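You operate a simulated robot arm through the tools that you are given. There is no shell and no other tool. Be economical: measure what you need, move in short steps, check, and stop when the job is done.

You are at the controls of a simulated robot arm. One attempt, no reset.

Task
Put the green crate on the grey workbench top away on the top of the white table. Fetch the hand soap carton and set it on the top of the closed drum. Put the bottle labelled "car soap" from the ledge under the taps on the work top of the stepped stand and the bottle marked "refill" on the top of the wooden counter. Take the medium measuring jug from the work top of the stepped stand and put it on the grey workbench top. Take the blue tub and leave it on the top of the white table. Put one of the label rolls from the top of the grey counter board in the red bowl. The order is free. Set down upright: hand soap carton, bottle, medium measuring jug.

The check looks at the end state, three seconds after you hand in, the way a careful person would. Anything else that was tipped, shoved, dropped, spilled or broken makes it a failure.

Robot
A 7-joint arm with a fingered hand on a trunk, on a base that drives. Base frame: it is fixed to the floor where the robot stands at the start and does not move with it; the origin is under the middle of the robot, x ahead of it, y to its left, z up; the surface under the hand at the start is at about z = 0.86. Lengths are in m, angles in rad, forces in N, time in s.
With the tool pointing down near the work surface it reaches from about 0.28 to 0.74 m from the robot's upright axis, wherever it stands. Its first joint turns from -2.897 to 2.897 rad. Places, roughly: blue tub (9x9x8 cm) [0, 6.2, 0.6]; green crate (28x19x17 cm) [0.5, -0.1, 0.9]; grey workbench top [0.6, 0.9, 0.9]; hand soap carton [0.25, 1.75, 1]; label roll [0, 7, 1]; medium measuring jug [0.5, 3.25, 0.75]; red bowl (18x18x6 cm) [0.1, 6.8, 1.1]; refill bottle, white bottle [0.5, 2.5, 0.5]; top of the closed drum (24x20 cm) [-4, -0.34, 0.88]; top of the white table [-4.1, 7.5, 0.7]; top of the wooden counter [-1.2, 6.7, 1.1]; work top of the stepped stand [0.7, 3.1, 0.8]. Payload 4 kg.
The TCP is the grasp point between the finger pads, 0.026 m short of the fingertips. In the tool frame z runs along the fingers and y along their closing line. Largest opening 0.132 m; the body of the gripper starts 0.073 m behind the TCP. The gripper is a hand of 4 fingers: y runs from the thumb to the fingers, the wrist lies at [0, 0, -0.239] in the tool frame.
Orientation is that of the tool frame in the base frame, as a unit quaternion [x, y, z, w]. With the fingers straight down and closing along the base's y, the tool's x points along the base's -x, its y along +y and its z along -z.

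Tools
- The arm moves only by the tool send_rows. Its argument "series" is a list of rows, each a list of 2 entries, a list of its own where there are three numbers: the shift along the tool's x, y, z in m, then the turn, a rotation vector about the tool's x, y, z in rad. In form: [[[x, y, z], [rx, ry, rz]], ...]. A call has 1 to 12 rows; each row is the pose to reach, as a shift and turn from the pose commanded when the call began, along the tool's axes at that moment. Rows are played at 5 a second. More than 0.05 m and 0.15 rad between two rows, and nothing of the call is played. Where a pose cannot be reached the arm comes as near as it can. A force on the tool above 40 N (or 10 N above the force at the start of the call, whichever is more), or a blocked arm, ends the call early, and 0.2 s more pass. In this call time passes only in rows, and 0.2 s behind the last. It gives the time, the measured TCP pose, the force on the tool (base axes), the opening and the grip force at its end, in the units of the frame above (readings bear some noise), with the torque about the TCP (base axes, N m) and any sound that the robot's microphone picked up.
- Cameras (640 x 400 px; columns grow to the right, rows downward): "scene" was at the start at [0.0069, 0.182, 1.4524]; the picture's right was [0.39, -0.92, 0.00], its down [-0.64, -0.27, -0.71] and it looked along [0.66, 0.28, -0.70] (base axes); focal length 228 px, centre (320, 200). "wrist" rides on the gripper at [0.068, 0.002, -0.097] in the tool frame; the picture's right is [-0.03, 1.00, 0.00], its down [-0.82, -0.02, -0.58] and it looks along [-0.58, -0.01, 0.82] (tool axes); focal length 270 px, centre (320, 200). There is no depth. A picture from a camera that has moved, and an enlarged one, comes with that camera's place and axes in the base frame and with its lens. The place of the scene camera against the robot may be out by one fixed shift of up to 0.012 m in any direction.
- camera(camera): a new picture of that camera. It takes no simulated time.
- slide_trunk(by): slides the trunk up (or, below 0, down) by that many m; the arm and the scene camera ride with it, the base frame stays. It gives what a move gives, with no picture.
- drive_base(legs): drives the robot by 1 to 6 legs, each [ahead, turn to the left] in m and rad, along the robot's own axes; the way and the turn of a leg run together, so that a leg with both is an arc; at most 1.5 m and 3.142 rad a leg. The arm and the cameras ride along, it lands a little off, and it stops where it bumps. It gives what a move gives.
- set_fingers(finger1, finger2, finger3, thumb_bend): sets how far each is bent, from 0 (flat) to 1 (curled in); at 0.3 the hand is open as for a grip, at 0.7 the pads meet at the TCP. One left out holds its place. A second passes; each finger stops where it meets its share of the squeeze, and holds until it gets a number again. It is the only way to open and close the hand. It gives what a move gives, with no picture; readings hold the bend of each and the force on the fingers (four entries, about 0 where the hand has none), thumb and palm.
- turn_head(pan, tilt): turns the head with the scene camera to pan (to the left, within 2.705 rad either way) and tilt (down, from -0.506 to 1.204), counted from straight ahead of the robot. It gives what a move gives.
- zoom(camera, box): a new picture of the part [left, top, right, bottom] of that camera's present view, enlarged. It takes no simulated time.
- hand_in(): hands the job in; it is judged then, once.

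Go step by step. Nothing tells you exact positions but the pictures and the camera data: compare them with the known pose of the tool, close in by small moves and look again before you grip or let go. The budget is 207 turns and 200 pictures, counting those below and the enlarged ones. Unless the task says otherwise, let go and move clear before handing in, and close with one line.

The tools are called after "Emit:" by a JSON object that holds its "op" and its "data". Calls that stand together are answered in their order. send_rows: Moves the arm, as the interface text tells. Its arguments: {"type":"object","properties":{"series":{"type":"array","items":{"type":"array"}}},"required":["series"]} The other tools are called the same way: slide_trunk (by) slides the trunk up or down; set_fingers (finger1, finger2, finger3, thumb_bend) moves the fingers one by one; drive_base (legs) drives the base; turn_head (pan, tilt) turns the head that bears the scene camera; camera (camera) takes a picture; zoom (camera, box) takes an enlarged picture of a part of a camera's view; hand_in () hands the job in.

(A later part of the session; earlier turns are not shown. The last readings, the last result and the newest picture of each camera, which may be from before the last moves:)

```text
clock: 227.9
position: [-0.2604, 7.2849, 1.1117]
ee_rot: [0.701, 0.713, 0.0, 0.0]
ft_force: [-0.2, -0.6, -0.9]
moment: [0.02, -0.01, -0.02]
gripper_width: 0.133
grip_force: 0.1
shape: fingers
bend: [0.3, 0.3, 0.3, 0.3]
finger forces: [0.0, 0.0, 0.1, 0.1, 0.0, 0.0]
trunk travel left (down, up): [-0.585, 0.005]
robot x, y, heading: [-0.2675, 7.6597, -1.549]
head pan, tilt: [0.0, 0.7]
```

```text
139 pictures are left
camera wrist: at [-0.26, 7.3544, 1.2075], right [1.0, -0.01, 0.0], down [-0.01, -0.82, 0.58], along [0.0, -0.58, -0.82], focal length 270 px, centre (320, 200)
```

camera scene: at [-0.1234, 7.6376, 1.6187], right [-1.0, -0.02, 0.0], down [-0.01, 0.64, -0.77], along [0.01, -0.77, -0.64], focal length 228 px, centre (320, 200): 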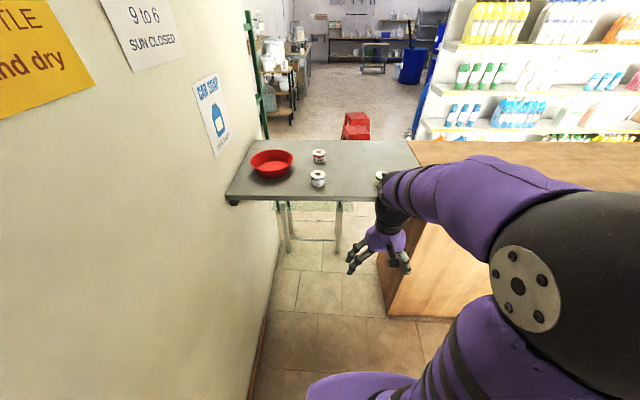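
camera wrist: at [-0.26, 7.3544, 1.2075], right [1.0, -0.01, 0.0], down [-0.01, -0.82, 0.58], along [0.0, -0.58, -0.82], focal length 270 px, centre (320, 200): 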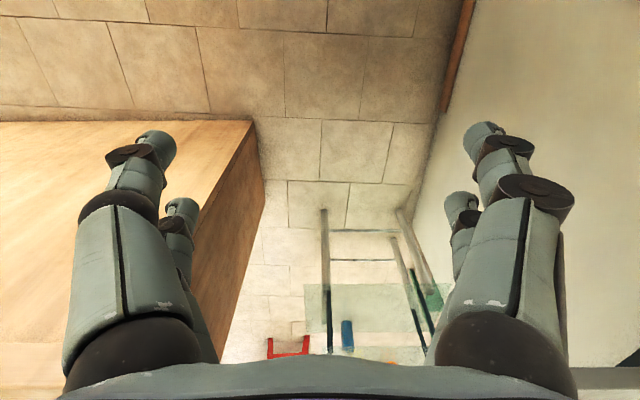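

From behind I see the near roll at about (−0.1, 6.9) and the bowl at (0.09, 6.78). I raise the hand, drive 0.3 closer, and look.

Emit:
{"op": "send_rows", "data": {"series": [[[0, 0, -0.05], [0, 0, 0]], [[0, 0, -0.1], [0, 0, 0]], [[0, 0, -0.15], [0, 0, 0]]]}}

Emit:
{"op": "drive_base", "data": {"legs": [[0.3, 0]]}}

Emit:
{"op": "camera", "data": {"camera": "wrist"}}

Emit:
{"op": "camera", "data": {"camera": "scene"}}

```text
clock: 228.7
position: [-0.2585, 7.2862, 1.2607]
ee_rot: [0.701, 0.713, -0.001, 0.001]
ft_force: [0.0, 0.7, 0.0]
moment: [0.02, 0.04, -0.02]
gripper_width: 0.1326
grip_force: 0.1
shape: fingers
bend: [0.3, 0.3, 0.3, 0.3]
finger forces: [0.0, 0.1, 0.1, 0.0, 0.0, 0.0]
trunk travel left (down, up): [-0.585, 0.005]
robot x, y, heading: [-0.2675, 7.6608, -1.552]
head pan, tilt: [0.0, 0.7]
```

```text
clock: 230.7
position: [-0.2549, 6.9914, 1.2586]
ee_rot: [0.702, 0.712, 0.0, 0.0]
ft_force: [0.1, -0.6, 0.4]
moment: [0.03, -0.02, -0.03]
gripper_width: 0.1324
grip_force: 0.1
shape: fingers
bend: [0.3, 0.3, 0.3, 0.3]
finger forces: [0.1, 0.1, 0.0, 0.0, 0.1, 0.1]
trunk travel left (down, up): [-0.585, 0.005]
robot x, y, heading: [-0.267, 7.3683, -1.55]
head pan, tilt: [0.0, 0.7]
```

```text
138 pictures are left
camera wrist: at [-0.2538, 7.0612, 1.3558], right [1.0, -0.01, 0.0], down [-0.01, -0.82, 0.58], along [-0.01, -0.58, -0.82], focal length 270 px, centre (320, 200)
```

wrist: 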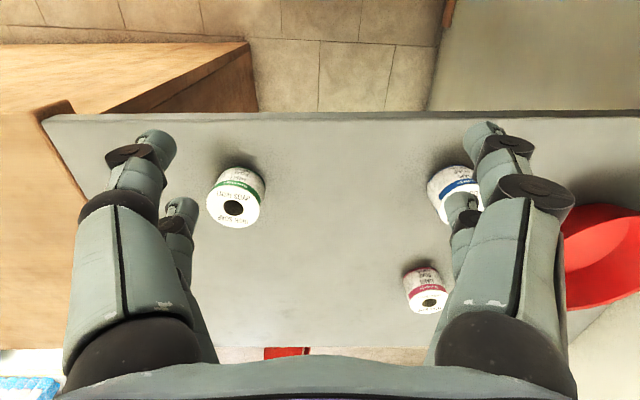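

```text
137 pictures are left
camera scene: at [-0.1182, 7.3432, 1.6187], right [-1.0, -0.02, 0.0], down [-0.01, 0.64, -0.76], along [0.01, -0.76, -0.64], focal length 228 px, centre (320, 200)
```

scene: 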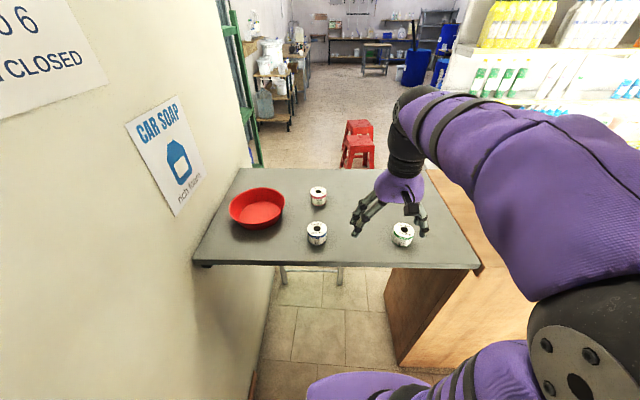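

I move over the blue-labelled roll for a closer look.

Emit:
{"op": "send_rows", "data": {"series": [[[-0.025, 0.04, 0], [0, 0, 0]], [[-0.05, 0.08, 0], [0, 0, 0]], [[-0.075, 0.12, 0], [0, 0, 0]], [[-0.094, 0.149, 0.02], [0, 0, 0]], [[-0.094, 0.149, 0.06], [0, 0, 0]]]}}

Emit:
{"op": "camera", "data": {"camera": "wrist"}}

Emit:
{"op": "zoom", "data": {"camera": "scene", "box": [220, 150, 440, 290]}}

```text
clock: 231.9
position: [-0.1035, 6.9008, 1.1963]
ee_rot: [0.702, 0.712, 0.0, 0.001]
ft_force: [0.2, 0.4, 0.2]
moment: [0.05, 0.01, 0.01]
gripper_width: 0.1325
grip_force: 0.1
shape: fingers
bend: [0.3, 0.3, 0.3, 0.3]
finger forces: [0.0, 0.1, 0.0, 0.0, 0.0, 0.0]
trunk travel left (down, up): [-0.585, 0.005]
robot x, y, heading: [-0.264, 7.368, -1.552]
head pan, tilt: [0.0, 0.7]
```

```text
136 pictures are left
camera wrist: at [-0.1031, 6.9701, 1.2943], right [1.0, -0.01, 0.0], down [-0.01, -0.82, 0.58], along [-0.01, -0.58, -0.82], focal length 270 px, centre (320, 200)
```

wrist: 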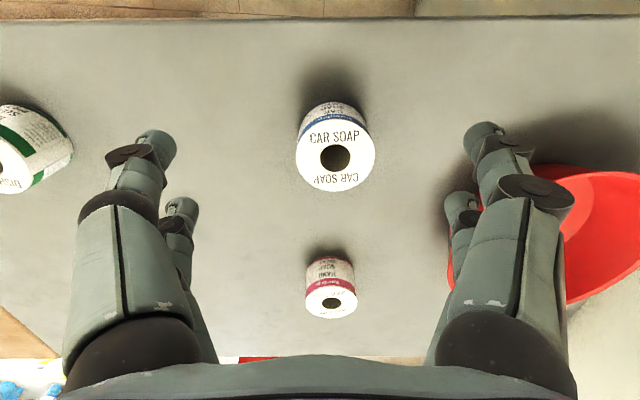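

```text
2.86 times, centred on (330, 220) of scene
camera zoom: at [-0.118, 7.3437, 1.6187], right [-1.0, -0.02, 0.0], down [-0.01, 0.64, -0.76], along [0.01, -0.76, -0.64], focal length 652 px, centre (291, 143)
```

zoom: 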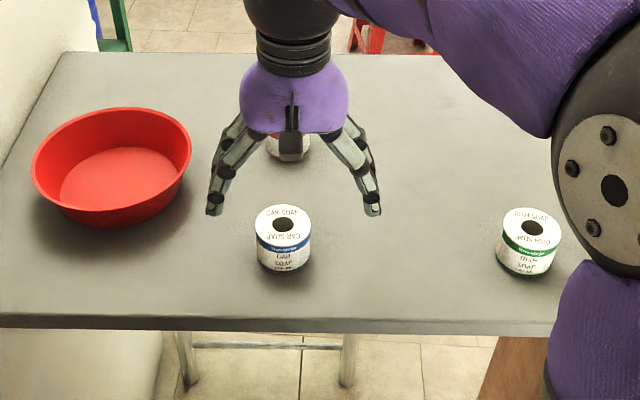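

Roll top is at about (−0.094, 6.878, 1.113), 57 mm wide. I descend around it and grip.

Emit:
{"op": "send_rows", "data": {"series": [[[-0.023, 0.01, 0.03], [0, 0, 0]], [[-0.023, 0.01, 0.065], [0, 0, 0]], [[-0.023, 0.01, 0.096], [0, 0, 0]]]}}

Emit:
{"op": "set_fingers", "data": {"finger1": 0.58, "finger2": 0.58, "finger3": 0.58, "thumb_bend": 0.58}}

Emit:
{"op": "camera", "data": {"camera": "wrist"}}

```text
clock: 232.7
position: [-0.093, 6.8771, 1.1028]
ee_rot: [0.701, 0.713, 0.0, 0.0]
ft_force: [0.5, 0.6, -0.3]
moment: [-0.03, -0.03, -0.01]
gripper_width: 0.1327
grip_force: 0.0
shape: fingers
bend: [0.3, 0.3, 0.3, 0.3]
finger forces: [0.1, 0.0, 0.1, 0.0, 0.0, 0.0]
trunk travel left (down, up): [-0.585, 0.005]
robot x, y, heading: [-0.2605, 7.3707, -1.556]
head pan, tilt: [0.0, 0.7]
```

```text
clock: 233.7
position: [-0.0938, 6.8766, 1.1039]
ee_rot: [0.702, 0.713, 0.0, 0.0]
ft_force: [0.8, 0.4, -0.3]
moment: [-0.04, -0.02, -0.01]
gripper_width: 0.045
grip_force: 0.8
shape: fingers
bend: [0.56, 0.56, 0.57, 0.57]
finger forces: [0.5, 0.3, 0.1, 0.0, 0.5, 0.0]
trunk travel left (down, up): [-0.585, 0.005]
robot x, y, heading: [-0.2614, 7.3739, -1.555]
head pan, tilt: [0.0, 0.7]
```

```text
134 pictures are left
camera wrist: at [-0.0935, 6.946, 1.1994], right [1.0, -0.01, 0.0], down [-0.01, -0.82, 0.58], along [-0.01, -0.58, -0.82], focal length 270 px, centre (320, 200)
```

wrist: 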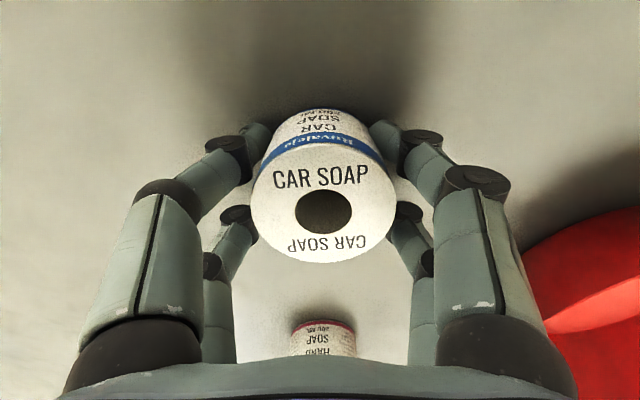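

Emit:
{"op": "set_fingers", "data": {"finger1": 0.65, "finger2": 0.65, "finger3": 0.65, "thumb_bend": 0.65}}

Emit:
{"op": "send_rows", "data": {"series": [[[0, 0, -0.04], [0, 0, 0]], [[0, 0, -0.08], [0, 0, 0]], [[0, 0, -0.12], [0, 0, 0]], [[-0.02, 0.045, -0.12], [0, 0, 0]], [[-0.04, 0.09, -0.12], [0, 0, 0]], [[-0.06, 0.135, -0.12], [0, 0, 0]], [[-0.08, 0.175, -0.12], [0, 0, 0]], [[-0.082, 0.188, -0.12], [0, 0, 0]]]}}

Emit:
{"op": "camera", "data": {"camera": "wrist"}}

Emit:
{"op": "zoom", "data": {"camera": "scene", "box": [220, 150, 440, 290]}}

```text
clock: 234.7
position: [-0.0937, 6.8771, 1.1027]
ee_rot: [0.701, 0.713, 0.0, 0.0]
ft_force: [0.5, -0.9, -0.7]
moment: [0.01, -0.01, -0.04]
gripper_width: 0.0402
grip_force: 10.9
shape: fingers
bend: [0.57, 0.58, 0.59, 0.61]
finger forces: [5.5, 5.6, 4.0, 0.0, 6.5, 0.1]
trunk travel left (down, up): [-0.585, 0.005]
robot x, y, heading: [-0.263, 7.3689, -1.558]
head pan, tilt: [0.0, 0.7]
```

```text
clock: 236.5
position: [0.0946, 6.8013, 1.221]
ee_rot: [0.702, 0.713, -0.001, 0.0]
ft_force: [0.5, -0.3, -0.6]
moment: [0.01, -0.02, -0.01]
gripper_width: 0.0399
grip_force: 10.7
shape: fingers
bend: [0.57, 0.58, 0.59, 0.61]
finger forces: [5.3, 5.4, 4.2, 0.1, 6.4, 0.0]
trunk travel left (down, up): [-0.585, 0.005]
robot x, y, heading: [-0.2627, 7.3687, -1.554]
head pan, tilt: [0.0, 0.7]
```

```text
133 pictures are left
camera wrist: at [0.0957, 6.8702, 1.3182], right [1.0, -0.01, 0.0], down [-0.01, -0.82, 0.58], along [-0.01, -0.58, -0.82], focal length 270 px, centre (320, 200)
```

wrist: 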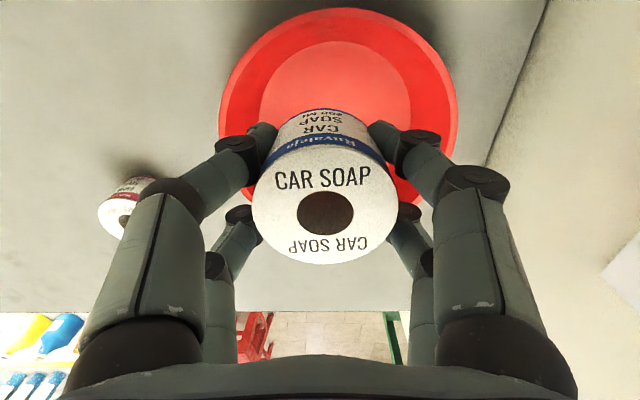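

```text
2.86 times, centred on (330, 220) of scene
camera zoom: at [-0.1176, 7.3436, 1.6187], right [-1.0, -0.02, 0.0], down [-0.01, 0.64, -0.76], along [0.01, -0.76, -0.64], focal length 652 px, centre (291, 143)
```

zoom: 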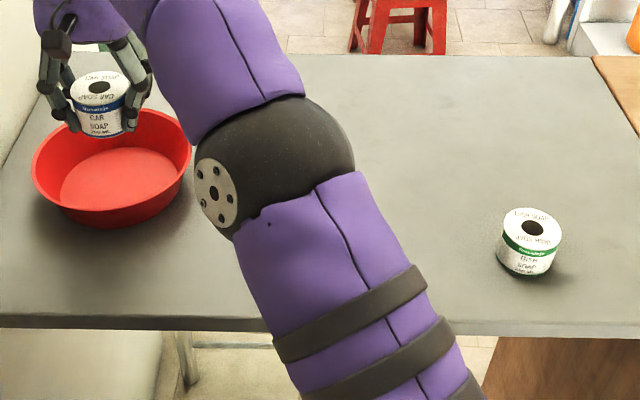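

The bowl is centred at (0.105, 6.806). I lower the roll into it and open only partway.

Emit:
{"op": "send_rows", "data": {"series": [[[0.004, 0.01, 0.03], [0, 0, 0]], [[0.004, 0.01, 0.07], [0, 0, 0]], [[0.004, 0.01, 0.095], [0, 0, 0]], [[0.004, 0.01, 0.105], [0, 0, 0]]]}}

Emit:
{"op": "camera", "data": {"camera": "wrist"}}

```text
clock: 237.5
position: [0.1058, 6.8044, 1.1172]
ee_rot: [0.701, 0.713, 0.0, 0.0]
ft_force: [0.1, 0.3, -0.8]
moment: [0.01, 0.0, -0.01]
gripper_width: 0.0397
grip_force: 10.5
shape: fingers
bend: [0.57, 0.58, 0.59, 0.61]
finger forces: [5.5, 5.4, 4.3, 0.0, 6.4, 0.0]
trunk travel left (down, up): [-0.585, 0.005]
robot x, y, heading: [-0.2642, 7.3726, -1.551]
head pan, tilt: [0.0, 0.7]
```

```text
131 pictures are left
camera wrist: at [0.1064, 6.8736, 1.2138], right [1.0, -0.01, 0.0], down [-0.01, -0.82, 0.58], along [-0.01, -0.58, -0.82], focal length 270 px, centre (320, 200)
```

wrist: 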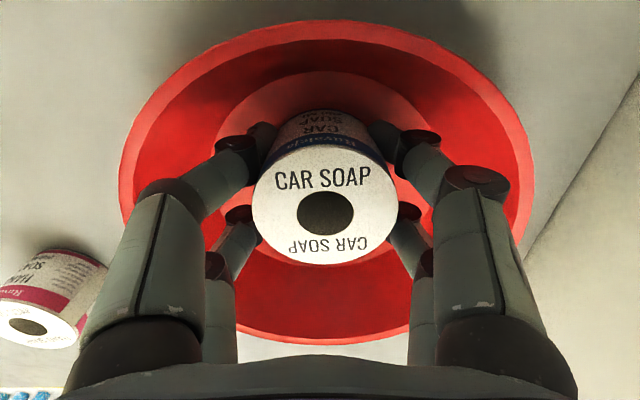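

Well centred. I lower another few mm, open partway and rise.

Emit:
{"op": "send_rows", "data": {"series": [[[0, 0, 0.005], [0, 0, 0]], [[0, 0, 0.009], [0, 0, 0]]]}}

Emit:
{"op": "set_fingers", "data": {"finger1": 0.47, "finger2": 0.47, "finger3": 0.47, "thumb_bend": 0.47}}

Emit:
{"op": "send_rows", "data": {"series": [[[0, 0, -0.04], [0, 0, 0]], [[0, 0, -0.08], [0, 0, 0]], [[0, 0, -0.12], [0, 0, 0]]]}}

Emit:
{"op": "camera", "data": {"camera": "wrist"}}

```text
clock: 238.1
position: [0.1051, 6.8027, 1.1088]
ee_rot: [0.701, 0.713, 0.0, 0.001]
ft_force: [0.3, 0.4, -1.7]
moment: [0.01, 0.04, 0.0]
gripper_width: 0.04
grip_force: 11.0
shape: fingers
bend: [0.57, 0.58, 0.59, 0.61]
finger forces: [5.4, 5.5, 4.3, 0.0, 6.4, 0.0]
trunk travel left (down, up): [-0.585, 0.005]
robot x, y, heading: [-0.2634, 7.366, -1.553]
head pan, tilt: [0.0, 0.7]
```

```text
clock: 239.1
position: [0.1055, 6.8035, 1.1104]
ee_rot: [0.702, 0.712, 0.0, 0.0]
ft_force: [0.1, 0.4, 0.2]
moment: [-0.01, 0.01, 0.0]
gripper_width: 0.075
grip_force: 0.0
shape: fingers
bend: [0.47, 0.47, 0.47, 0.47]
finger forces: [0.0, 0.1, 0.0, 0.0, 0.5, 0.1]
trunk travel left (down, up): [-0.585, 0.005]
robot x, y, heading: [-0.2696, 7.3687, -1.553]
head pan, tilt: [0.0, 0.7]
```

```text
clock: 239.9
position: [0.1068, 6.8017, 1.2212]
ee_rot: [0.702, 0.712, 0.0, -0.001]
ft_force: [-0.3, -0.5, 0.7]
moment: [0.03, -0.01, 0.0]
gripper_width: 0.0758
grip_force: 0.1
shape: fingers
bend: [0.47, 0.47, 0.47, 0.47]
finger forces: [0.1, 0.1, 0.0, 0.0, 0.0, 0.0]
out of reach, approached as far as the arm can: row 3
trunk travel left (down, up): [-0.585, 0.005]
robot x, y, heading: [-0.2608, 7.368, -1.551]
head pan, tilt: [0.0, 0.7]
```

```text
130 pictures are left
camera wrist: at [0.1082, 6.8714, 1.3174], right [1.0, -0.01, 0.0], down [-0.01, -0.82, 0.58], along [-0.01, -0.58, -0.82], focal length 270 px, centre (320, 200)
```

wrist: 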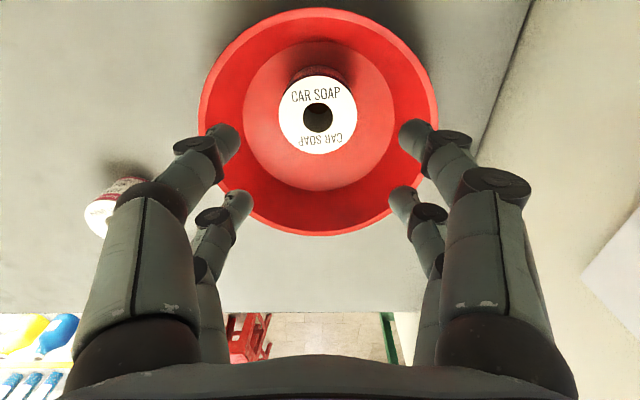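

The roll lies in the red bowl. Next the jug: I retract and drive around back to the stepped stand.

Emit:
{"op": "send_rows", "data": {"series": [[[0.015, -0.045, 0], [0, 0, 0]], [[0.03, -0.09, 0], [0, 0, 0]], [[0.045, -0.135, 0], [0, 0, 0]], [[0.06, -0.18, 0], [0, 0, 0]], [[0.08, -0.225, 0], [0, 0, 0]], [[0.1, -0.27, 0], [0, 0, 0]], [[0.125, -0.31, 0], [0, 0, 0]], [[0.15, -0.35, 0], [0, 0, 0]], [[0.17, -0.37, 0], [0, 0, 0]]]}}

Emit:
{"op": "drive_base", "data": {"legs": [[-0.3, 0], [0, -1.59], [1.1, 0], [1.1, 0], [0, 1.57]]}}

Emit:
{"op": "drive_base", "data": {"legs": [[0.9, 0], [0.85, 0], [0, 1.44], [1.3, 0], [1.27, 0]]}}

Emit:
{"op": "turn_head", "data": {"pan": -0.8, "tilt": 0.5}}

Emit:
{"op": "camera", "data": {"camera": "scene"}}

```text
clock: 241.9
position: [-0.2661, 6.9664, 1.2194]
ee_rot: [0.702, 0.712, 0.0, -0.001]
ft_force: [-0.4, 0.5, 0.0]
moment: [-0.01, -0.05, 0.02]
gripper_width: 0.0756
grip_force: 0.0
shape: fingers
bend: [0.47, 0.47, 0.47, 0.47]
finger forces: [0.0, 0.0, 0.0, 0.0, 0.0, 0.0]
trunk travel left (down, up): [-0.585, 0.005]
robot x, y, heading: [-0.2636, 7.3697, -1.554]
head pan, tilt: [0.0, 0.7]
```

```text
clock: 263.1
position: [-2.4882, 7.1978, 1.2192]
ee_rot: [0.683, 0.731, 0.0, 0.0]
ft_force: [0.1, -0.6, -0.1]
moment: [0.0, 0.02, 0.01]
gripper_width: 0.0757
grip_force: 0.0
shape: fingers
bend: [0.47, 0.47, 0.47, 0.47]
finger forces: [0.0, 0.1, 0.1, 0.1, 0.0, 0.1]
trunk travel left (down, up): [-0.585, 0.005]
robot x, y, heading: [-2.508, 7.6019, -1.502]
head pan, tilt: [0.0, 0.7]
```

```text
clock: 287.9
position: [0.5759, 5.6352, 1.2197]
ee_rot: [0.048, 0.999, 0.0, -0.001]
ft_force: [-0.1, 0.1, -0.3]
moment: [-0.01, 0.01, 0.02]
gripper_width: 0.0756
grip_force: 0.1
shape: fingers
bend: [0.47, 0.47, 0.47, 0.47]
finger forces: [0.0, 0.1, 0.0, 0.0, 0.0, 0.1]
trunk travel left (down, up): [-0.585, 0.005]
robot x, y, heading: [0.1791, 5.6855, -0.088]
head pan, tilt: [0.0, 0.7]
stopped in leg 5: the robot was blocked; the commanded pose is now the measured one
```

```text
clock: 289.0
position: [0.5763, 5.6361, 1.2195]
ee_rot: [0.048, 0.999, -0.001, 0.001]
ft_force: [-0.4, 0.3, 0.6]
moment: [-0.02, -0.01, -0.04]
gripper_width: 0.0759
grip_force: 0.0
shape: fingers
bend: [0.47, 0.47, 0.47, 0.47]
finger forces: [0.0, 0.0, 0.1, 0.1, 0.1, 0.1]
trunk travel left (down, up): [-0.585, 0.005]
robot x, y, heading: [0.1747, 5.6832, -0.089]
head pan, tilt: [-0.799, 0.499]
```

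```text
129 pictures are left
camera scene: at [0.1784, 5.7682, 1.6364], right [-0.78, -0.63, 0.0], down [-0.3, 0.37, -0.88], along [0.55, -0.68, -0.48], focal length 228 px, centre (320, 200)
```

scene: 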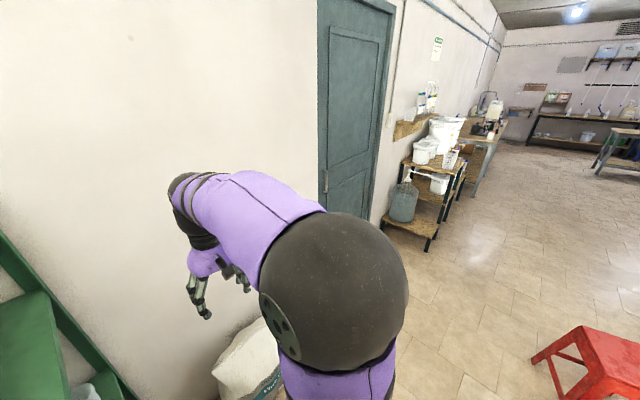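

The base got blocked near the rack; I back off a little and check what it touched.

Emit:
{"op": "drive_base", "data": {"legs": [[-0.2, 0]]}}

Emit:
{"op": "turn_head", "data": {"pan": 0.3, "tilt": 0.8}}

Emit:
{"op": "camera", "data": {"camera": "scene"}}

```text
clock: 290.6
position: [0.3744, 5.6529, 1.2204]
ee_rot: [0.048, 0.999, -0.001, 0.0]
ft_force: [-0.5, 0.6, -0.1]
moment: [-0.02, -0.02, -0.01]
gripper_width: 0.0756
grip_force: 0.1
shape: fingers
bend: [0.47, 0.47, 0.47, 0.47]
finger forces: [0.0, 0.0, 0.0, 0.1, 0.1, 0.0]
trunk travel left (down, up): [-0.585, 0.005]
robot x, y, heading: [-0.0261, 5.7002, -0.093]
head pan, tilt: [-0.799, 0.499]
```

```text
clock: 291.9
position: [0.376, 5.6528, 1.2202]
ee_rot: [0.048, 0.999, -0.001, 0.0]
ft_force: [-0.5, 0.5, -0.3]
moment: [-0.03, -0.01, -0.02]
gripper_width: 0.0759
grip_force: 0.2
shape: fingers
bend: [0.47, 0.47, 0.47, 0.47]
finger forces: [0.0, 0.0, 0.0, 0.0, 0.0, 0.0]
trunk travel left (down, up): [-0.585, 0.005]
robot x, y, heading: [-0.0257, 5.7038, -0.09]
head pan, tilt: [0.3, 0.799]
```

```text
128 pictures are left
camera scene: at [-0.0004, 5.8737, 1.6105], right [0.21, -0.98, 0.0], down [-0.7, -0.15, -0.7], along [0.68, 0.14, -0.72], focal length 228 px, centre (320, 200)
```

scene: 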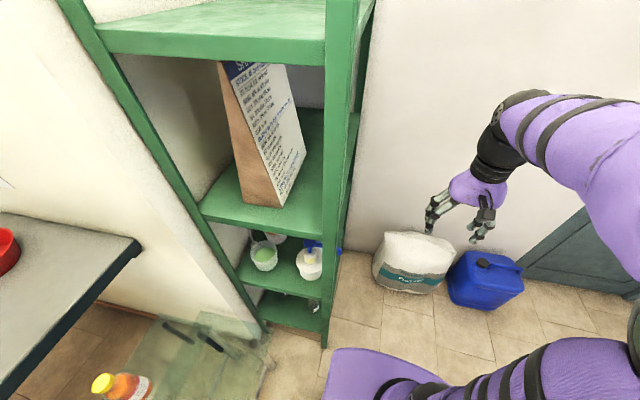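

Nothing was disturbed. I continue past the stools to the stepped stand.

Emit:
{"op": "drive_base", "data": {"legs": [[0, -1.335], [1.2, 0], [0, -0.35], [1.2, 0], [0, 1.75]]}}

Emit:
{"op": "turn_head", "data": {"pan": 0.0, "tilt": 0.7}}

Emit:
{"op": "set_fingers", "data": {"finger1": 0.3, "finger2": 0.3, "finger3": 0.3, "thumb_bend": 0.3}}

Emit:
{"op": "camera", "data": {"camera": "scene"}}

Emit:
{"op": "camera", "data": {"camera": "wrist"}}

```text
clock: 313.3
position: [0.3974, 3.3472, 1.2205]
ee_rot: [-0.044, 0.999, 0.0, 0.0]
ft_force: [0.3, -0.2, 0.3]
moment: [0.03, -0.01, 0.0]
gripper_width: 0.0757
grip_force: 0.0
shape: fingers
bend: [0.47, 0.47, 0.47, 0.47]
finger forces: [0.0, 0.0, 0.1, 0.0, 0.0, 0.1]
trunk travel left (down, up): [-0.585, 0.005]
robot x, y, heading: [-0.0021, 3.3223, 0.097]
head pan, tilt: [0.3, 0.799]
```

```text
clock: 314.1
position: [0.3969, 3.3463, 1.2196]
ee_rot: [-0.044, 0.999, 0.0, 0.0]
ft_force: [0.2, 0.4, 0.1]
moment: [0.01, 0.01, -0.02]
gripper_width: 0.0758
grip_force: 0.2
shape: fingers
bend: [0.47, 0.47, 0.47, 0.47]
finger forces: [0.0, 0.0, 0.0, 0.0, 0.1, 0.1]
trunk travel left (down, up): [-0.585, 0.005]
robot x, y, heading: [-0.0026, 3.3215, 0.093]
head pan, tilt: [0.0, 0.7]
```

```text
clock: 315.1
position: [0.3974, 3.3476, 1.2202]
ee_rot: [-0.043, 0.999, 0.0, 0.0]
ft_force: [0.1, -0.2, 0.1]
moment: [-0.01, -0.02, 0.0]
gripper_width: 0.1322
grip_force: 0.0
shape: fingers
bend: [0.3, 0.3, 0.3, 0.3]
finger forces: [0.1, 0.0, 0.0, 0.1, 0.0, 0.0]
trunk travel left (down, up): [-0.585, 0.005]
robot x, y, heading: [-0.0029, 3.3208, 0.095]
head pan, tilt: [0.0, 0.7]
```

```text
127 pictures are left
camera scene: at [-0.0034, 3.4733, 1.6187], right [0.09, -1.0, 0.0], down [-0.64, -0.06, -0.76], along [0.76, 0.07, -0.64], focal length 228 px, centre (320, 200)
```

scene: 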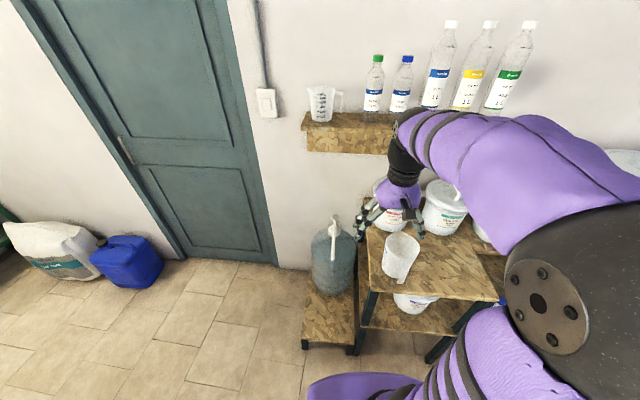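

```text
126 pictures are left
camera wrist: at [0.3292, 3.3439, 1.3167], right [-0.06, 1.0, 0.0], down [0.81, 0.05, 0.58], along [0.58, 0.04, -0.82], focal length 270 px, centre (320, 200)
```

wrist: 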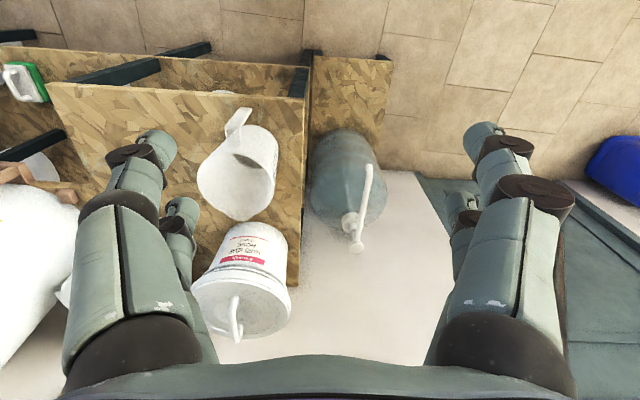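

The jug stands at about (0.6, 3.2) with its handle toward me. I zoom to size it.

Emit:
{"op": "zoom", "data": {"camera": "scene", "box": [340, 180, 480, 320]}}

Emit:
{"op": "zoom", "data": {"camera": "wrist", "box": [160, 80, 320, 360]}}

```text
2.86 times, centred on (410, 250) of scene
camera zoom: at [-0.0034, 3.4733, 1.6187], right [0.09, -1.0, 0.0], down [-0.64, -0.06, -0.76], along [0.76, 0.07, -0.64], focal length 652 px, centre (63, 57)
```

zoom: 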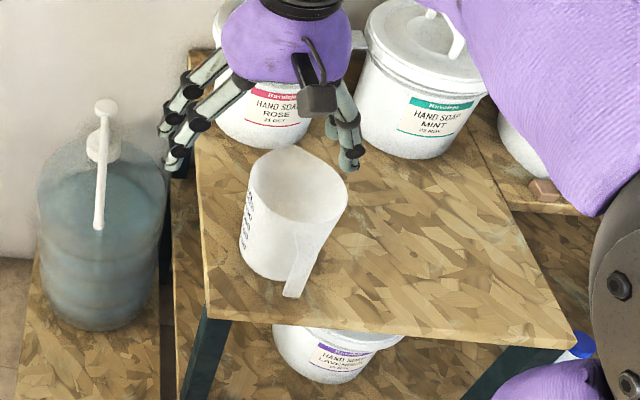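

```text
1.43 times, centred on (240, 220) of wrist
camera zoom: at [0.3292, 3.3439, 1.3167], right [-0.06, 1.0, 0.0], down [0.81, 0.05, 0.58], along [0.58, 0.04, -0.82], focal length 386 px, centre (434, 171)
```

zoom: 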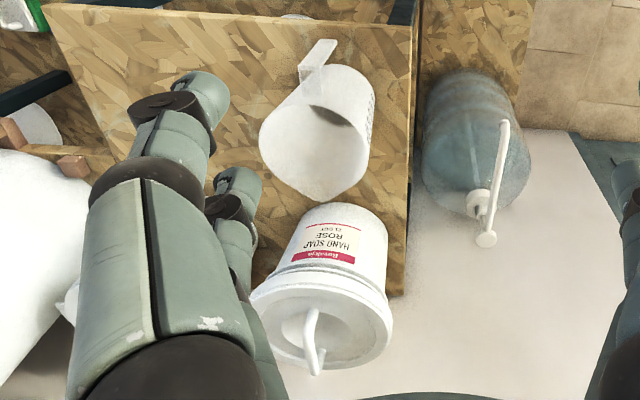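

Emit:
{"op": "send_rows", "data": {"series": [[[-0.025, -0.04, 0], [0, 0, 0]], [[-0.05, -0.08, 0], [0, 0, 0]], [[-0.075, -0.12, 0.02], [0, 0, 0]], [[-0.087, -0.155, 0.05], [0, 0, 0]], [[-0.087, -0.155, 0.08], [0, 0, 0]]]}}

Emit:
{"op": "camera", "data": {"camera": "wrist"}}

Emit:
{"op": "camera", "data": {"camera": "scene"}}

```text
refused: row 3 steps farther than a row can; nothing moved
```

```text
123 pictures are left
camera wrist: at [0.3292, 3.3439, 1.3167], right [-0.06, 1.0, 0.0], down [0.81, 0.05, 0.58], along [0.58, 0.04, -0.82], focal length 270 px, centre (320, 200)
```

wrist: 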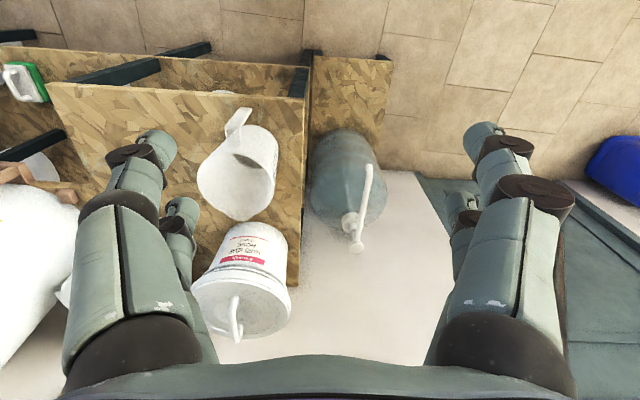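

```text
122 pictures are left
camera scene: at [-0.0034, 3.4733, 1.6187], right [0.09, -1.0, 0.0], down [-0.64, -0.06, -0.76], along [0.76, 0.07, -0.64], focal length 228 px, centre (320, 200)
```

scene: 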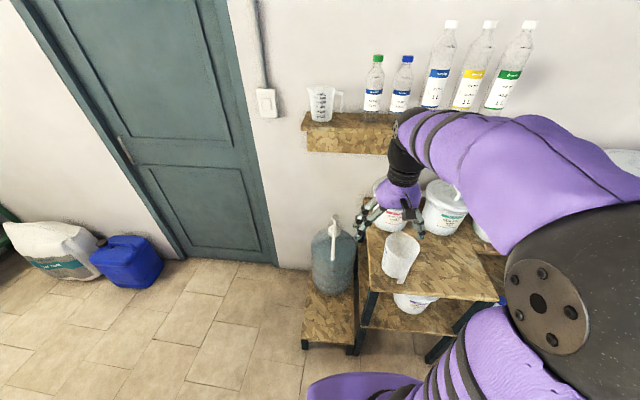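

Step too large; I redo with smaller rows.

Emit:
{"op": "send_rows", "data": {"series": [[[-0.022, -0.038, 0], [0, 0, 0]], [[-0.044, -0.076, 0], [0, 0, 0]], [[-0.066, -0.114, 0.015], [0, 0, 0]], [[-0.08, -0.145, 0.035], [0, 0, 0]], [[-0.087, -0.155, 0.07], [0, 0, 0]]]}}

Emit:
{"op": "camera", "data": {"camera": "wrist"}}

Emit:
{"op": "camera", "data": {"camera": "scene"}}

```text
clock: 316.3
position: [0.4996, 3.2001, 1.1531]
ee_rot: [-0.044, 0.999, 0.0, 0.0]
ft_force: [0.4, 0.4, 0.5]
moment: [0.03, -0.05, -0.02]
gripper_width: 0.1325
grip_force: 0.1
shape: fingers
bend: [0.3, 0.3, 0.3, 0.3]
finger forces: [0.0, 0.0, 0.1, 0.0, 0.0, 0.0]
trunk travel left (down, up): [-0.585, 0.005]
robot x, y, heading: [-0.0056, 3.3223, 0.097]
head pan, tilt: [0.0, 0.7]
```

```text
121 pictures are left
camera wrist: at [0.4311, 3.1961, 1.2499], right [-0.06, 1.0, 0.0], down [0.81, 0.05, 0.58], along [0.58, 0.04, -0.82], focal length 270 px, centre (320, 200)
```

wrist: 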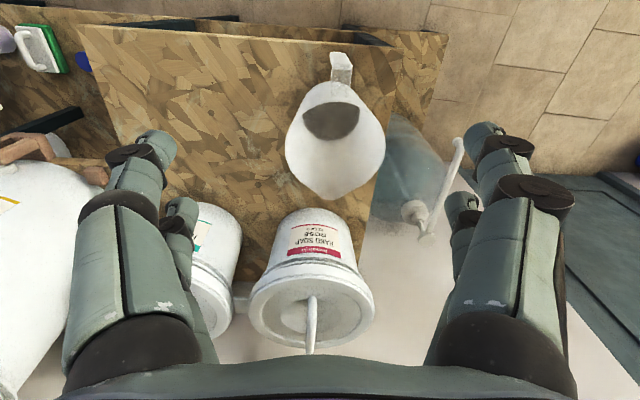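

```text
120 pictures are left
camera scene: at [-0.0031, 3.473, 1.6187], right [0.09, -1.0, 0.0], down [-0.64, -0.06, -0.76], along [0.76, 0.07, -0.64], focal length 228 px, centre (320, 200)
```

scene: 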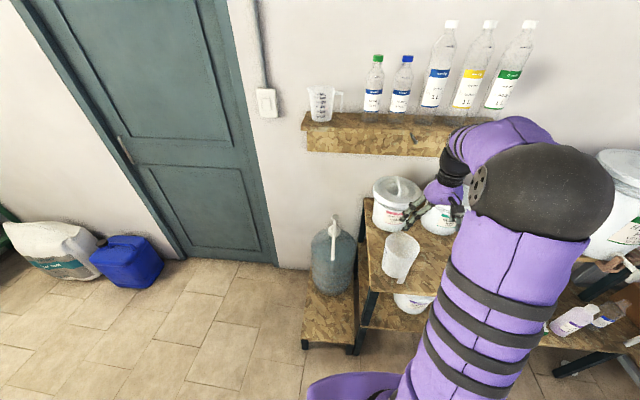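

The jug's rim is at about (0.561, 3.224, 0.937), 125 mm wide. I'll pinch its right wall from above; I move over it first.

Emit:
{"op": "send_rows", "data": {"series": [[[-0.03, -0.02, 0.02], [0, 0, 0]], [[-0.062, -0.0415, 0.04], [0, 0, 0]], [[-0.062, -0.0415, 0.085], [0, 0, 0]], [[-0.062, -0.0415, 0.125], [0, 0, 0]]]}}

Emit:
{"op": "camera", "data": {"camera": "wrist"}}

Emit:
{"op": "zoom", "data": {"camera": "scene", "box": [330, 160, 490, 310]}}

```text
clock: 317.3
position: [0.564, 3.1637, 1.0268]
ee_rot: [-0.044, 0.999, 0.0, -0.001]
ft_force: [0.1, 0.3, -0.4]
moment: [-0.02, 0.0, 0.02]
gripper_width: 0.1328
grip_force: 0.0
shape: fingers
bend: [0.3, 0.3, 0.3, 0.3]
finger forces: [0.0, 0.0, 0.0, 0.0, 0.1, 0.0]
trunk travel left (down, up): [-0.585, 0.005]
robot x, y, heading: [-0.003, 3.3236, 0.095]
head pan, tilt: [0.0, 0.7]
```

```text
119 pictures are left
camera wrist: at [0.4952, 3.1596, 1.1236], right [-0.06, 1.0, 0.0], down [0.81, 0.05, 0.58], along [0.58, 0.04, -0.82], focal length 270 px, centre (320, 200)
```

wrist: 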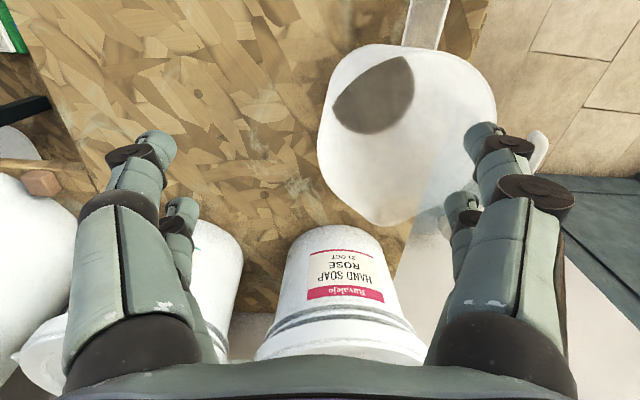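

```text
2.67 times, centred on (410, 235) of scene
camera zoom: at [-0.0032, 3.4732, 1.6187], right [0.09, -1.0, 0.0], down [-0.64, -0.06, -0.76], along [0.76, 0.07, -0.64], focal length 608 px, centre (80, 107)
```

zoom: 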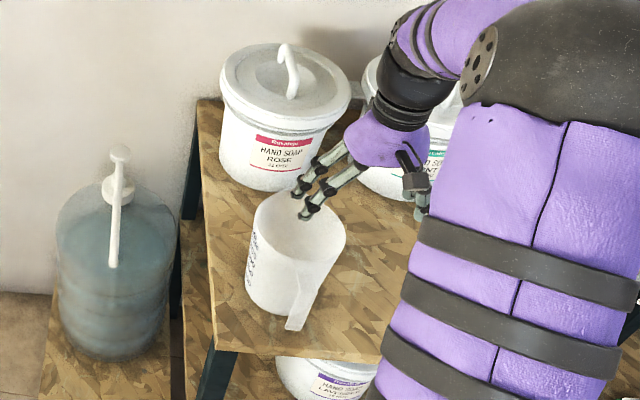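

Aligned with the jug's right wall. I descend so one side goes inside, then close gently.

Emit:
{"op": "send_rows", "data": {"series": [[[0.005, 0, 0.04], [0, 0, 0]], [[0.005, 0, 0.08], [0, 0, 0]], [[0.005, 0, 0.122], [0, 0, 0]]]}}

Emit:
{"op": "camera", "data": {"camera": "wrist"}}

```text
clock: 318.1
position: [0.5579, 3.1687, 0.9054]
ee_rot: [-0.044, 0.999, 0.0, 0.0]
ft_force: [-0.4, -0.7, 0.3]
moment: [-0.02, -0.03, -0.02]
gripper_width: 0.1327
grip_force: 0.1
shape: fingers
bend: [0.3, 0.3, 0.3, 0.3]
finger forces: [0.0, 0.1, 0.0, 0.0, 0.0, 0.1]
trunk travel left (down, up): [-0.585, 0.005]
robot x, y, heading: [-0.0082, 3.32, 0.093]
head pan, tilt: [0.0, 0.7]
```

```text
117 pictures are left
camera wrist: at [0.4888, 3.1644, 1.0029], right [-0.06, 1.0, 0.0], down [0.81, 0.05, 0.58], along [0.58, 0.04, -0.82], focal length 270 px, centre (320, 200)
```

wrist: 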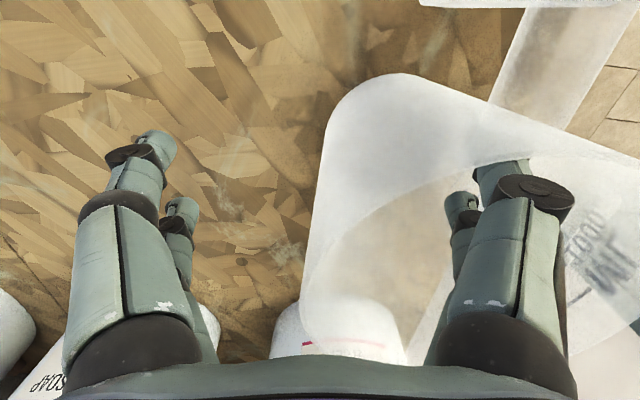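

Emit:
{"op": "set_fingers", "data": {"finger1": 0.75, "finger2": 0.75, "finger3": 0.75, "thumb_bend": 0.78}}

Emit:
{"op": "camera", "data": {"camera": "wrist"}}

Emit:
{"op": "zoom", "data": {"camera": "scene", "box": [330, 160, 490, 310]}}

```text
clock: 319.1
position: [0.5577, 3.1678, 0.907]
ee_rot: [-0.045, 0.999, 0.0, 0.0]
ft_force: [0.7, 0.9, -0.4]
moment: [0.03, 0.03, -0.01]
gripper_width: 0.0
grip_force: 13.5
shape: fingers
bend: [0.73, 0.73, 0.72, 0.73]
finger forces: [7.6, 6.2, 4.6, 0.0, 8.0, 0.0]
trunk travel left (down, up): [-0.585, 0.005]
robot x, y, heading: [-0.0042, 3.3222, 0.096]
head pan, tilt: [0.0, 0.7]
```

```text
116 pictures are left
camera wrist: at [0.4887, 3.1642, 1.0033], right [-0.06, 1.0, 0.0], down [0.82, 0.05, 0.58], along [0.58, 0.04, -0.82], focal length 270 px, centre (320, 200)
```

wrist: 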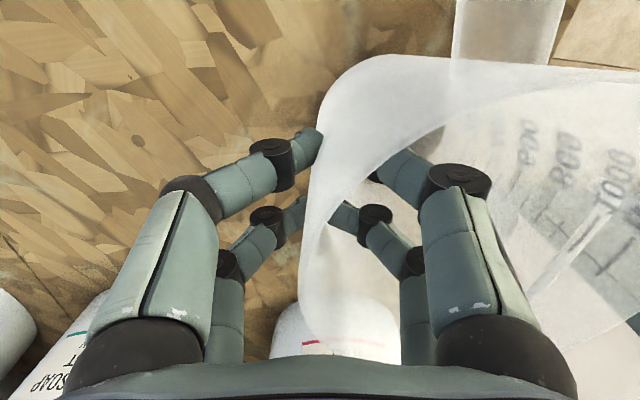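

```text
2.67 times, centred on (410, 235) of scene
camera zoom: at [-0.0033, 3.4732, 1.6187], right [0.09, -1.0, 0.0], down [-0.64, -0.06, -0.76], along [0.76, 0.07, -0.64], focal length 608 px, centre (80, 107)
```

zoom: 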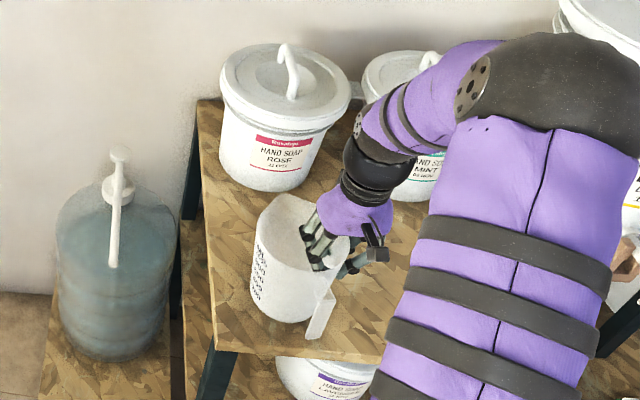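

The wall is pinched. I lift gently and check.

Emit:
{"op": "send_rows", "data": {"series": [[[0, 0, -0.015], [0, 0, 0]], [[0, 0, -0.04], [0, 0, 0]], [[0, 0, -0.08], [0, 0, 0]], [[0, 0, -0.12], [0, 0, 0]], [[0, 0, -0.16], [0, 0, 0]]]}}

Emit:
{"op": "camera", "data": {"camera": "wrist"}}

Emit:
{"op": "zoom", "data": {"camera": "scene", "box": [330, 110, 510, 290]}}

```text
clock: 320.3
position: [0.5576, 3.1653, 1.0643]
ee_rot: [-0.044, 0.999, 0.0, 0.0]
ft_force: [-0.5, 0.4, -0.7]
moment: [-0.02, -0.02, -0.01]
gripper_width: 0.0001
grip_force: 13.4
shape: fingers
bend: [0.72, 0.73, 0.73, 0.74]
finger forces: [8.2, 6.3, 5.1, 0.0, 7.7, 0.1]
trunk travel left (down, up): [-0.585, 0.005]
robot x, y, heading: [-0.0057, 3.3203, 0.092]
head pan, tilt: [0.0, 0.7]
```

```text
114 pictures are left
camera wrist: at [0.4891, 3.1616, 1.1613], right [-0.06, 1.0, 0.0], down [0.82, 0.05, 0.58], along [0.58, 0.04, -0.82], focal length 270 px, centre (320, 200)
```

wrist: 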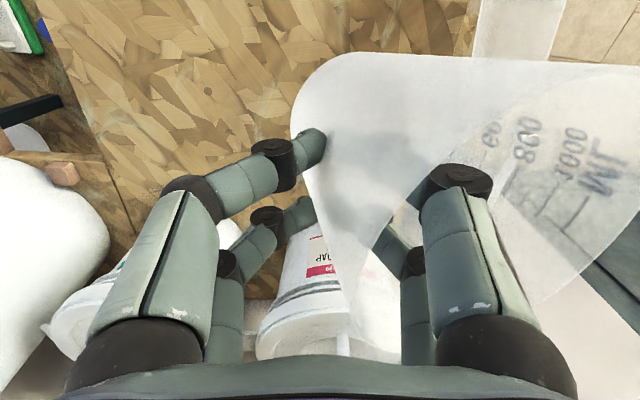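

```text
2.22 times, centred on (420, 200) of scene
camera zoom: at [-0.0034, 3.4733, 1.6187], right [0.09, -1.0, 0.0], down [-0.64, -0.06, -0.76], along [0.76, 0.07, -0.64], focal length 507 px, centre (98, 200)
```

zoom: 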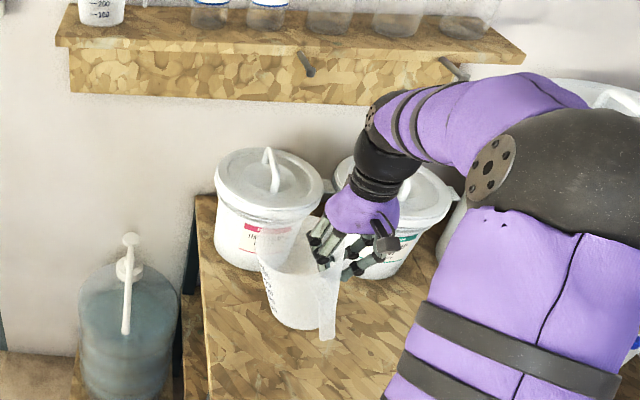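

The jug is held. I retract, back away, and drive to the workbench to look for a free spot.

Emit:
{"op": "drive_base", "data": {"legs": [[-0.35, 0]]}}

Emit:
{"op": "send_rows", "data": {"series": [[[0.035, 0.03, -0.02], [0, 0, 0]], [[0.07, 0.06, -0.03], [0, 0, 0]], [[0.105, 0.09, -0.03], [0, 0, 0]], [[0.14, 0.12, -0.03], [0, 0, 0]], [[0.15, 0.15, -0.03], [0, 0, 0]]]}}

Emit:
{"op": "drive_base", "data": {"legs": [[-0.1, 0], [0, -1.66], [1.2, 0], [1.15, 0], [0, 1.57]]}}

Emit:
{"op": "turn_head", "data": {"pan": 0.0, "tilt": 0.6}}

Emit:
{"op": "camera", "data": {"camera": "scene"}}

Emit:
{"op": "camera", "data": {"camera": "wrist"}}

```text
clock: 322.6
position: [0.2098, 3.1323, 1.0651]
ee_rot: [-0.045, 0.999, 0.0, 0.0]
ft_force: [-0.1, 1.1, -0.9]
moment: [-0.06, 0.0, 0.01]
gripper_width: 0.0
grip_force: 13.5
shape: fingers
bend: [0.72, 0.73, 0.73, 0.74]
finger forces: [8.1, 6.3, 5.2, 0.0, 7.7, 0.0]
trunk travel left (down, up): [-0.585, 0.005]
robot x, y, heading: [-0.3577, 3.2887, 0.097]
head pan, tilt: [0.0, 0.7]
```

```text
refused: row 1 steps farther than a row can; nothing moved
```

```text
clock: 343.4
position: [0.1892, 0.7485, 1.0643]
ee_rot: [-0.006, 1.0, 0.0, 0.0]
ft_force: [0.6, 0.4, -0.9]
moment: [-0.06, -0.03, -0.01]
gripper_width: 0.0001
grip_force: 12.5
shape: fingers
bend: [0.72, 0.73, 0.73, 0.74]
finger forces: [7.9, 5.5, 4.6, 0.1, 7.8, 0.0]
trunk travel left (down, up): [-0.585, 0.005]
robot x, y, heading: [-0.3598, 0.9527, 0.02]
head pan, tilt: [0.0, 0.7]
```

```text
clock: 344.0
position: [0.1874, 0.75, 1.0645]
ee_rot: [-0.007, 1.0, 0.0, 0.001]
ft_force: [0.0, -0.2, -1.7]
moment: [-0.05, -0.04, -0.01]
gripper_width: 0.0
grip_force: 12.6
shape: fingers
bend: [0.72, 0.73, 0.73, 0.74]
finger forces: [8.0, 5.6, 4.6, 0.0, 7.8, 0.0]
trunk travel left (down, up): [-0.585, 0.005]
robot x, y, heading: [-0.3628, 0.9487, 0.013]
head pan, tilt: [0.0, 0.6]
```

```text
112 pictures are left
camera scene: at [-0.344, 1.098, 1.6273], right [0.02, -1.0, 0.0], down [-0.57, -0.01, -0.82], along [0.82, 0.02, -0.57], focal length 228 px, centre (320, 200)
```

scene: 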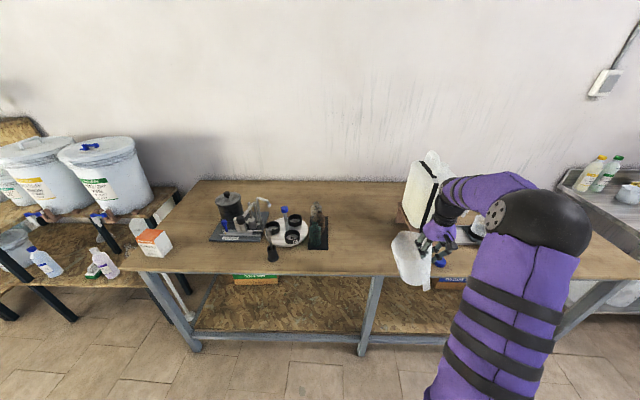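

```text
111 pictures are left
camera wrist: at [0.1201, 0.751, 1.1608], right [0.01, 1.0, 0.0], down [0.82, -0.01, 0.58], along [0.58, -0.01, -0.82], focal length 270 px, centre (320, 200)
```

wrist: 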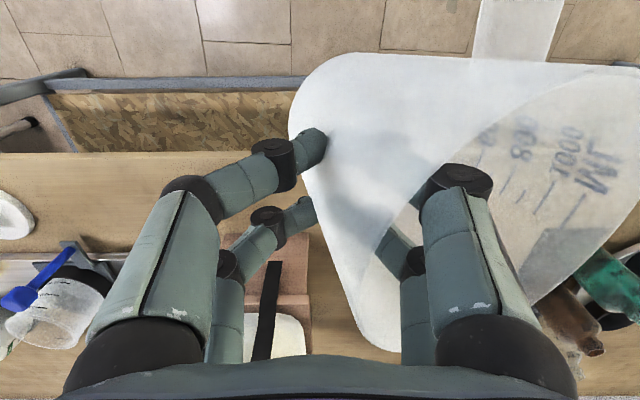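

The bench area around (0.40, 0.945) is free between the dropper bottles and the soap container. I bring the jug over it.

Emit:
{"op": "send_rows", "data": {"series": [[[0, 0.045, 0], [0, 0, 0]], [[0, 0.09, 0], [0, 0, 0]], [[0, 0.135, 0], [0, 0, 0]]]}}

Emit:
{"op": "drive_base", "data": {"legs": [[0.21, 0]]}}

Emit:
{"op": "camera", "data": {"camera": "scene"}}

Emit:
{"op": "camera", "data": {"camera": "wrist"}}

```text
clock: 344.8
position: [0.1836, 0.8884, 1.0644]
ee_rot: [-0.006, 1.0, 0.0, -0.001]
ft_force: [-0.8, 0.3, -1.3]
moment: [-0.01, -0.01, 0.02]
gripper_width: 0.0003
grip_force: 13.7
shape: fingers
bend: [0.72, 0.73, 0.73, 0.74]
finger forces: [8.0, 5.8, 4.7, 0.1, 7.9, 0.0]
trunk travel left (down, up): [-0.585, 0.005]
robot x, y, heading: [-0.3588, 0.9459, 0.016]
head pan, tilt: [0.0, 0.6]
```

```text
clock: 346.5
position: [0.4005, 0.8929, 1.0649]
ee_rot: [-0.007, 1.0, 0.0, -0.001]
ft_force: [0.4, 0.3, -0.4]
moment: [-0.04, 0.0, -0.01]
gripper_width: 0.0
grip_force: 13.4
shape: fingers
bend: [0.72, 0.73, 0.73, 0.74]
finger forces: [7.9, 5.8, 4.8, 0.0, 7.8, 0.0]
trunk travel left (down, up): [-0.585, 0.005]
robot x, y, heading: [-0.1455, 0.9503, 0.023]
head pan, tilt: [0.0, 0.6]
```

```text
110 pictures are left
camera scene: at [-0.1288, 1.1024, 1.6273], right [0.02, -1.0, 0.0], down [-0.57, -0.01, -0.82], along [0.82, 0.02, -0.57], focal length 228 px, centre (320, 200)
```

scene: 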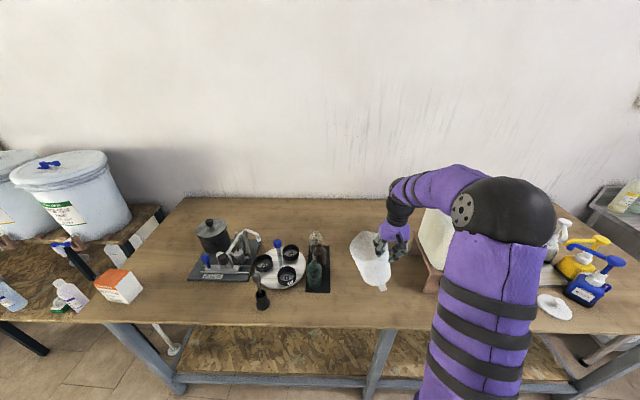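

```text
109 pictures are left
camera wrist: at [0.3313, 0.894, 1.162], right [0.01, 1.0, 0.0], down [0.82, -0.01, 0.58], along [0.58, -0.01, -0.82], focal length 270 px, centre (320, 200)
```

wrist: 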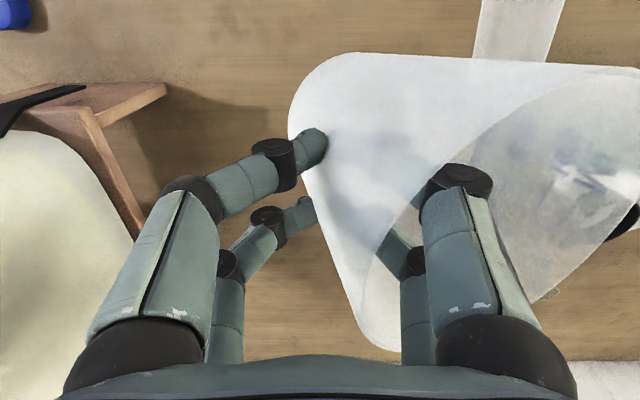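

Emit:
{"op": "send_rows", "data": {"series": [[[0, 0, 0.03], [0, 0, 0]], [[0, 0, 0.055], [0, 0, 0]]]}}

Emit:
{"op": "zoom", "data": {"camera": "scene", "box": [280, 180, 480, 340]}}

```text
clock: 347.1
position: [0.4007, 0.8934, 1.01]
ee_rot: [-0.007, 1.0, 0.0, 0.0]
ft_force: [-0.3, 0.0, -0.4]
moment: [-0.05, 0.02, 0.03]
gripper_width: 0.0001
grip_force: 13.4
shape: fingers
bend: [0.72, 0.73, 0.73, 0.74]
finger forces: [8.0, 5.9, 4.8, 0.0, 7.8, 0.0]
trunk travel left (down, up): [-0.585, 0.005]
robot x, y, heading: [-0.1472, 0.9514, 0.022]
head pan, tilt: [0.0, 0.6]
```

```text
2.50 times, centred on (380, 260) of scene
camera zoom: at [-0.1291, 1.1023, 1.6273], right [0.02, -1.0, 0.0], down [-0.57, -0.01, -0.82], along [0.82, 0.02, -0.57], focal length 570 px, centre (170, 50)
```

zoom: 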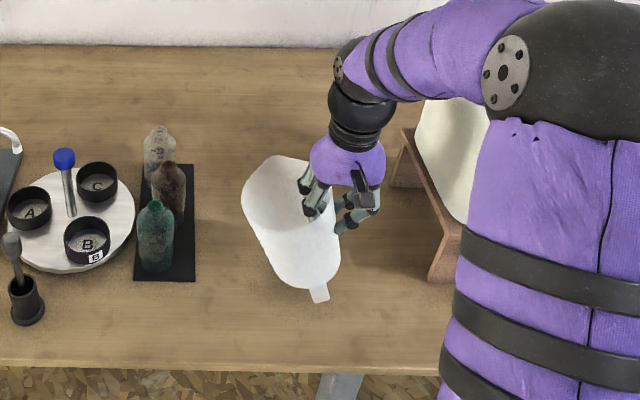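

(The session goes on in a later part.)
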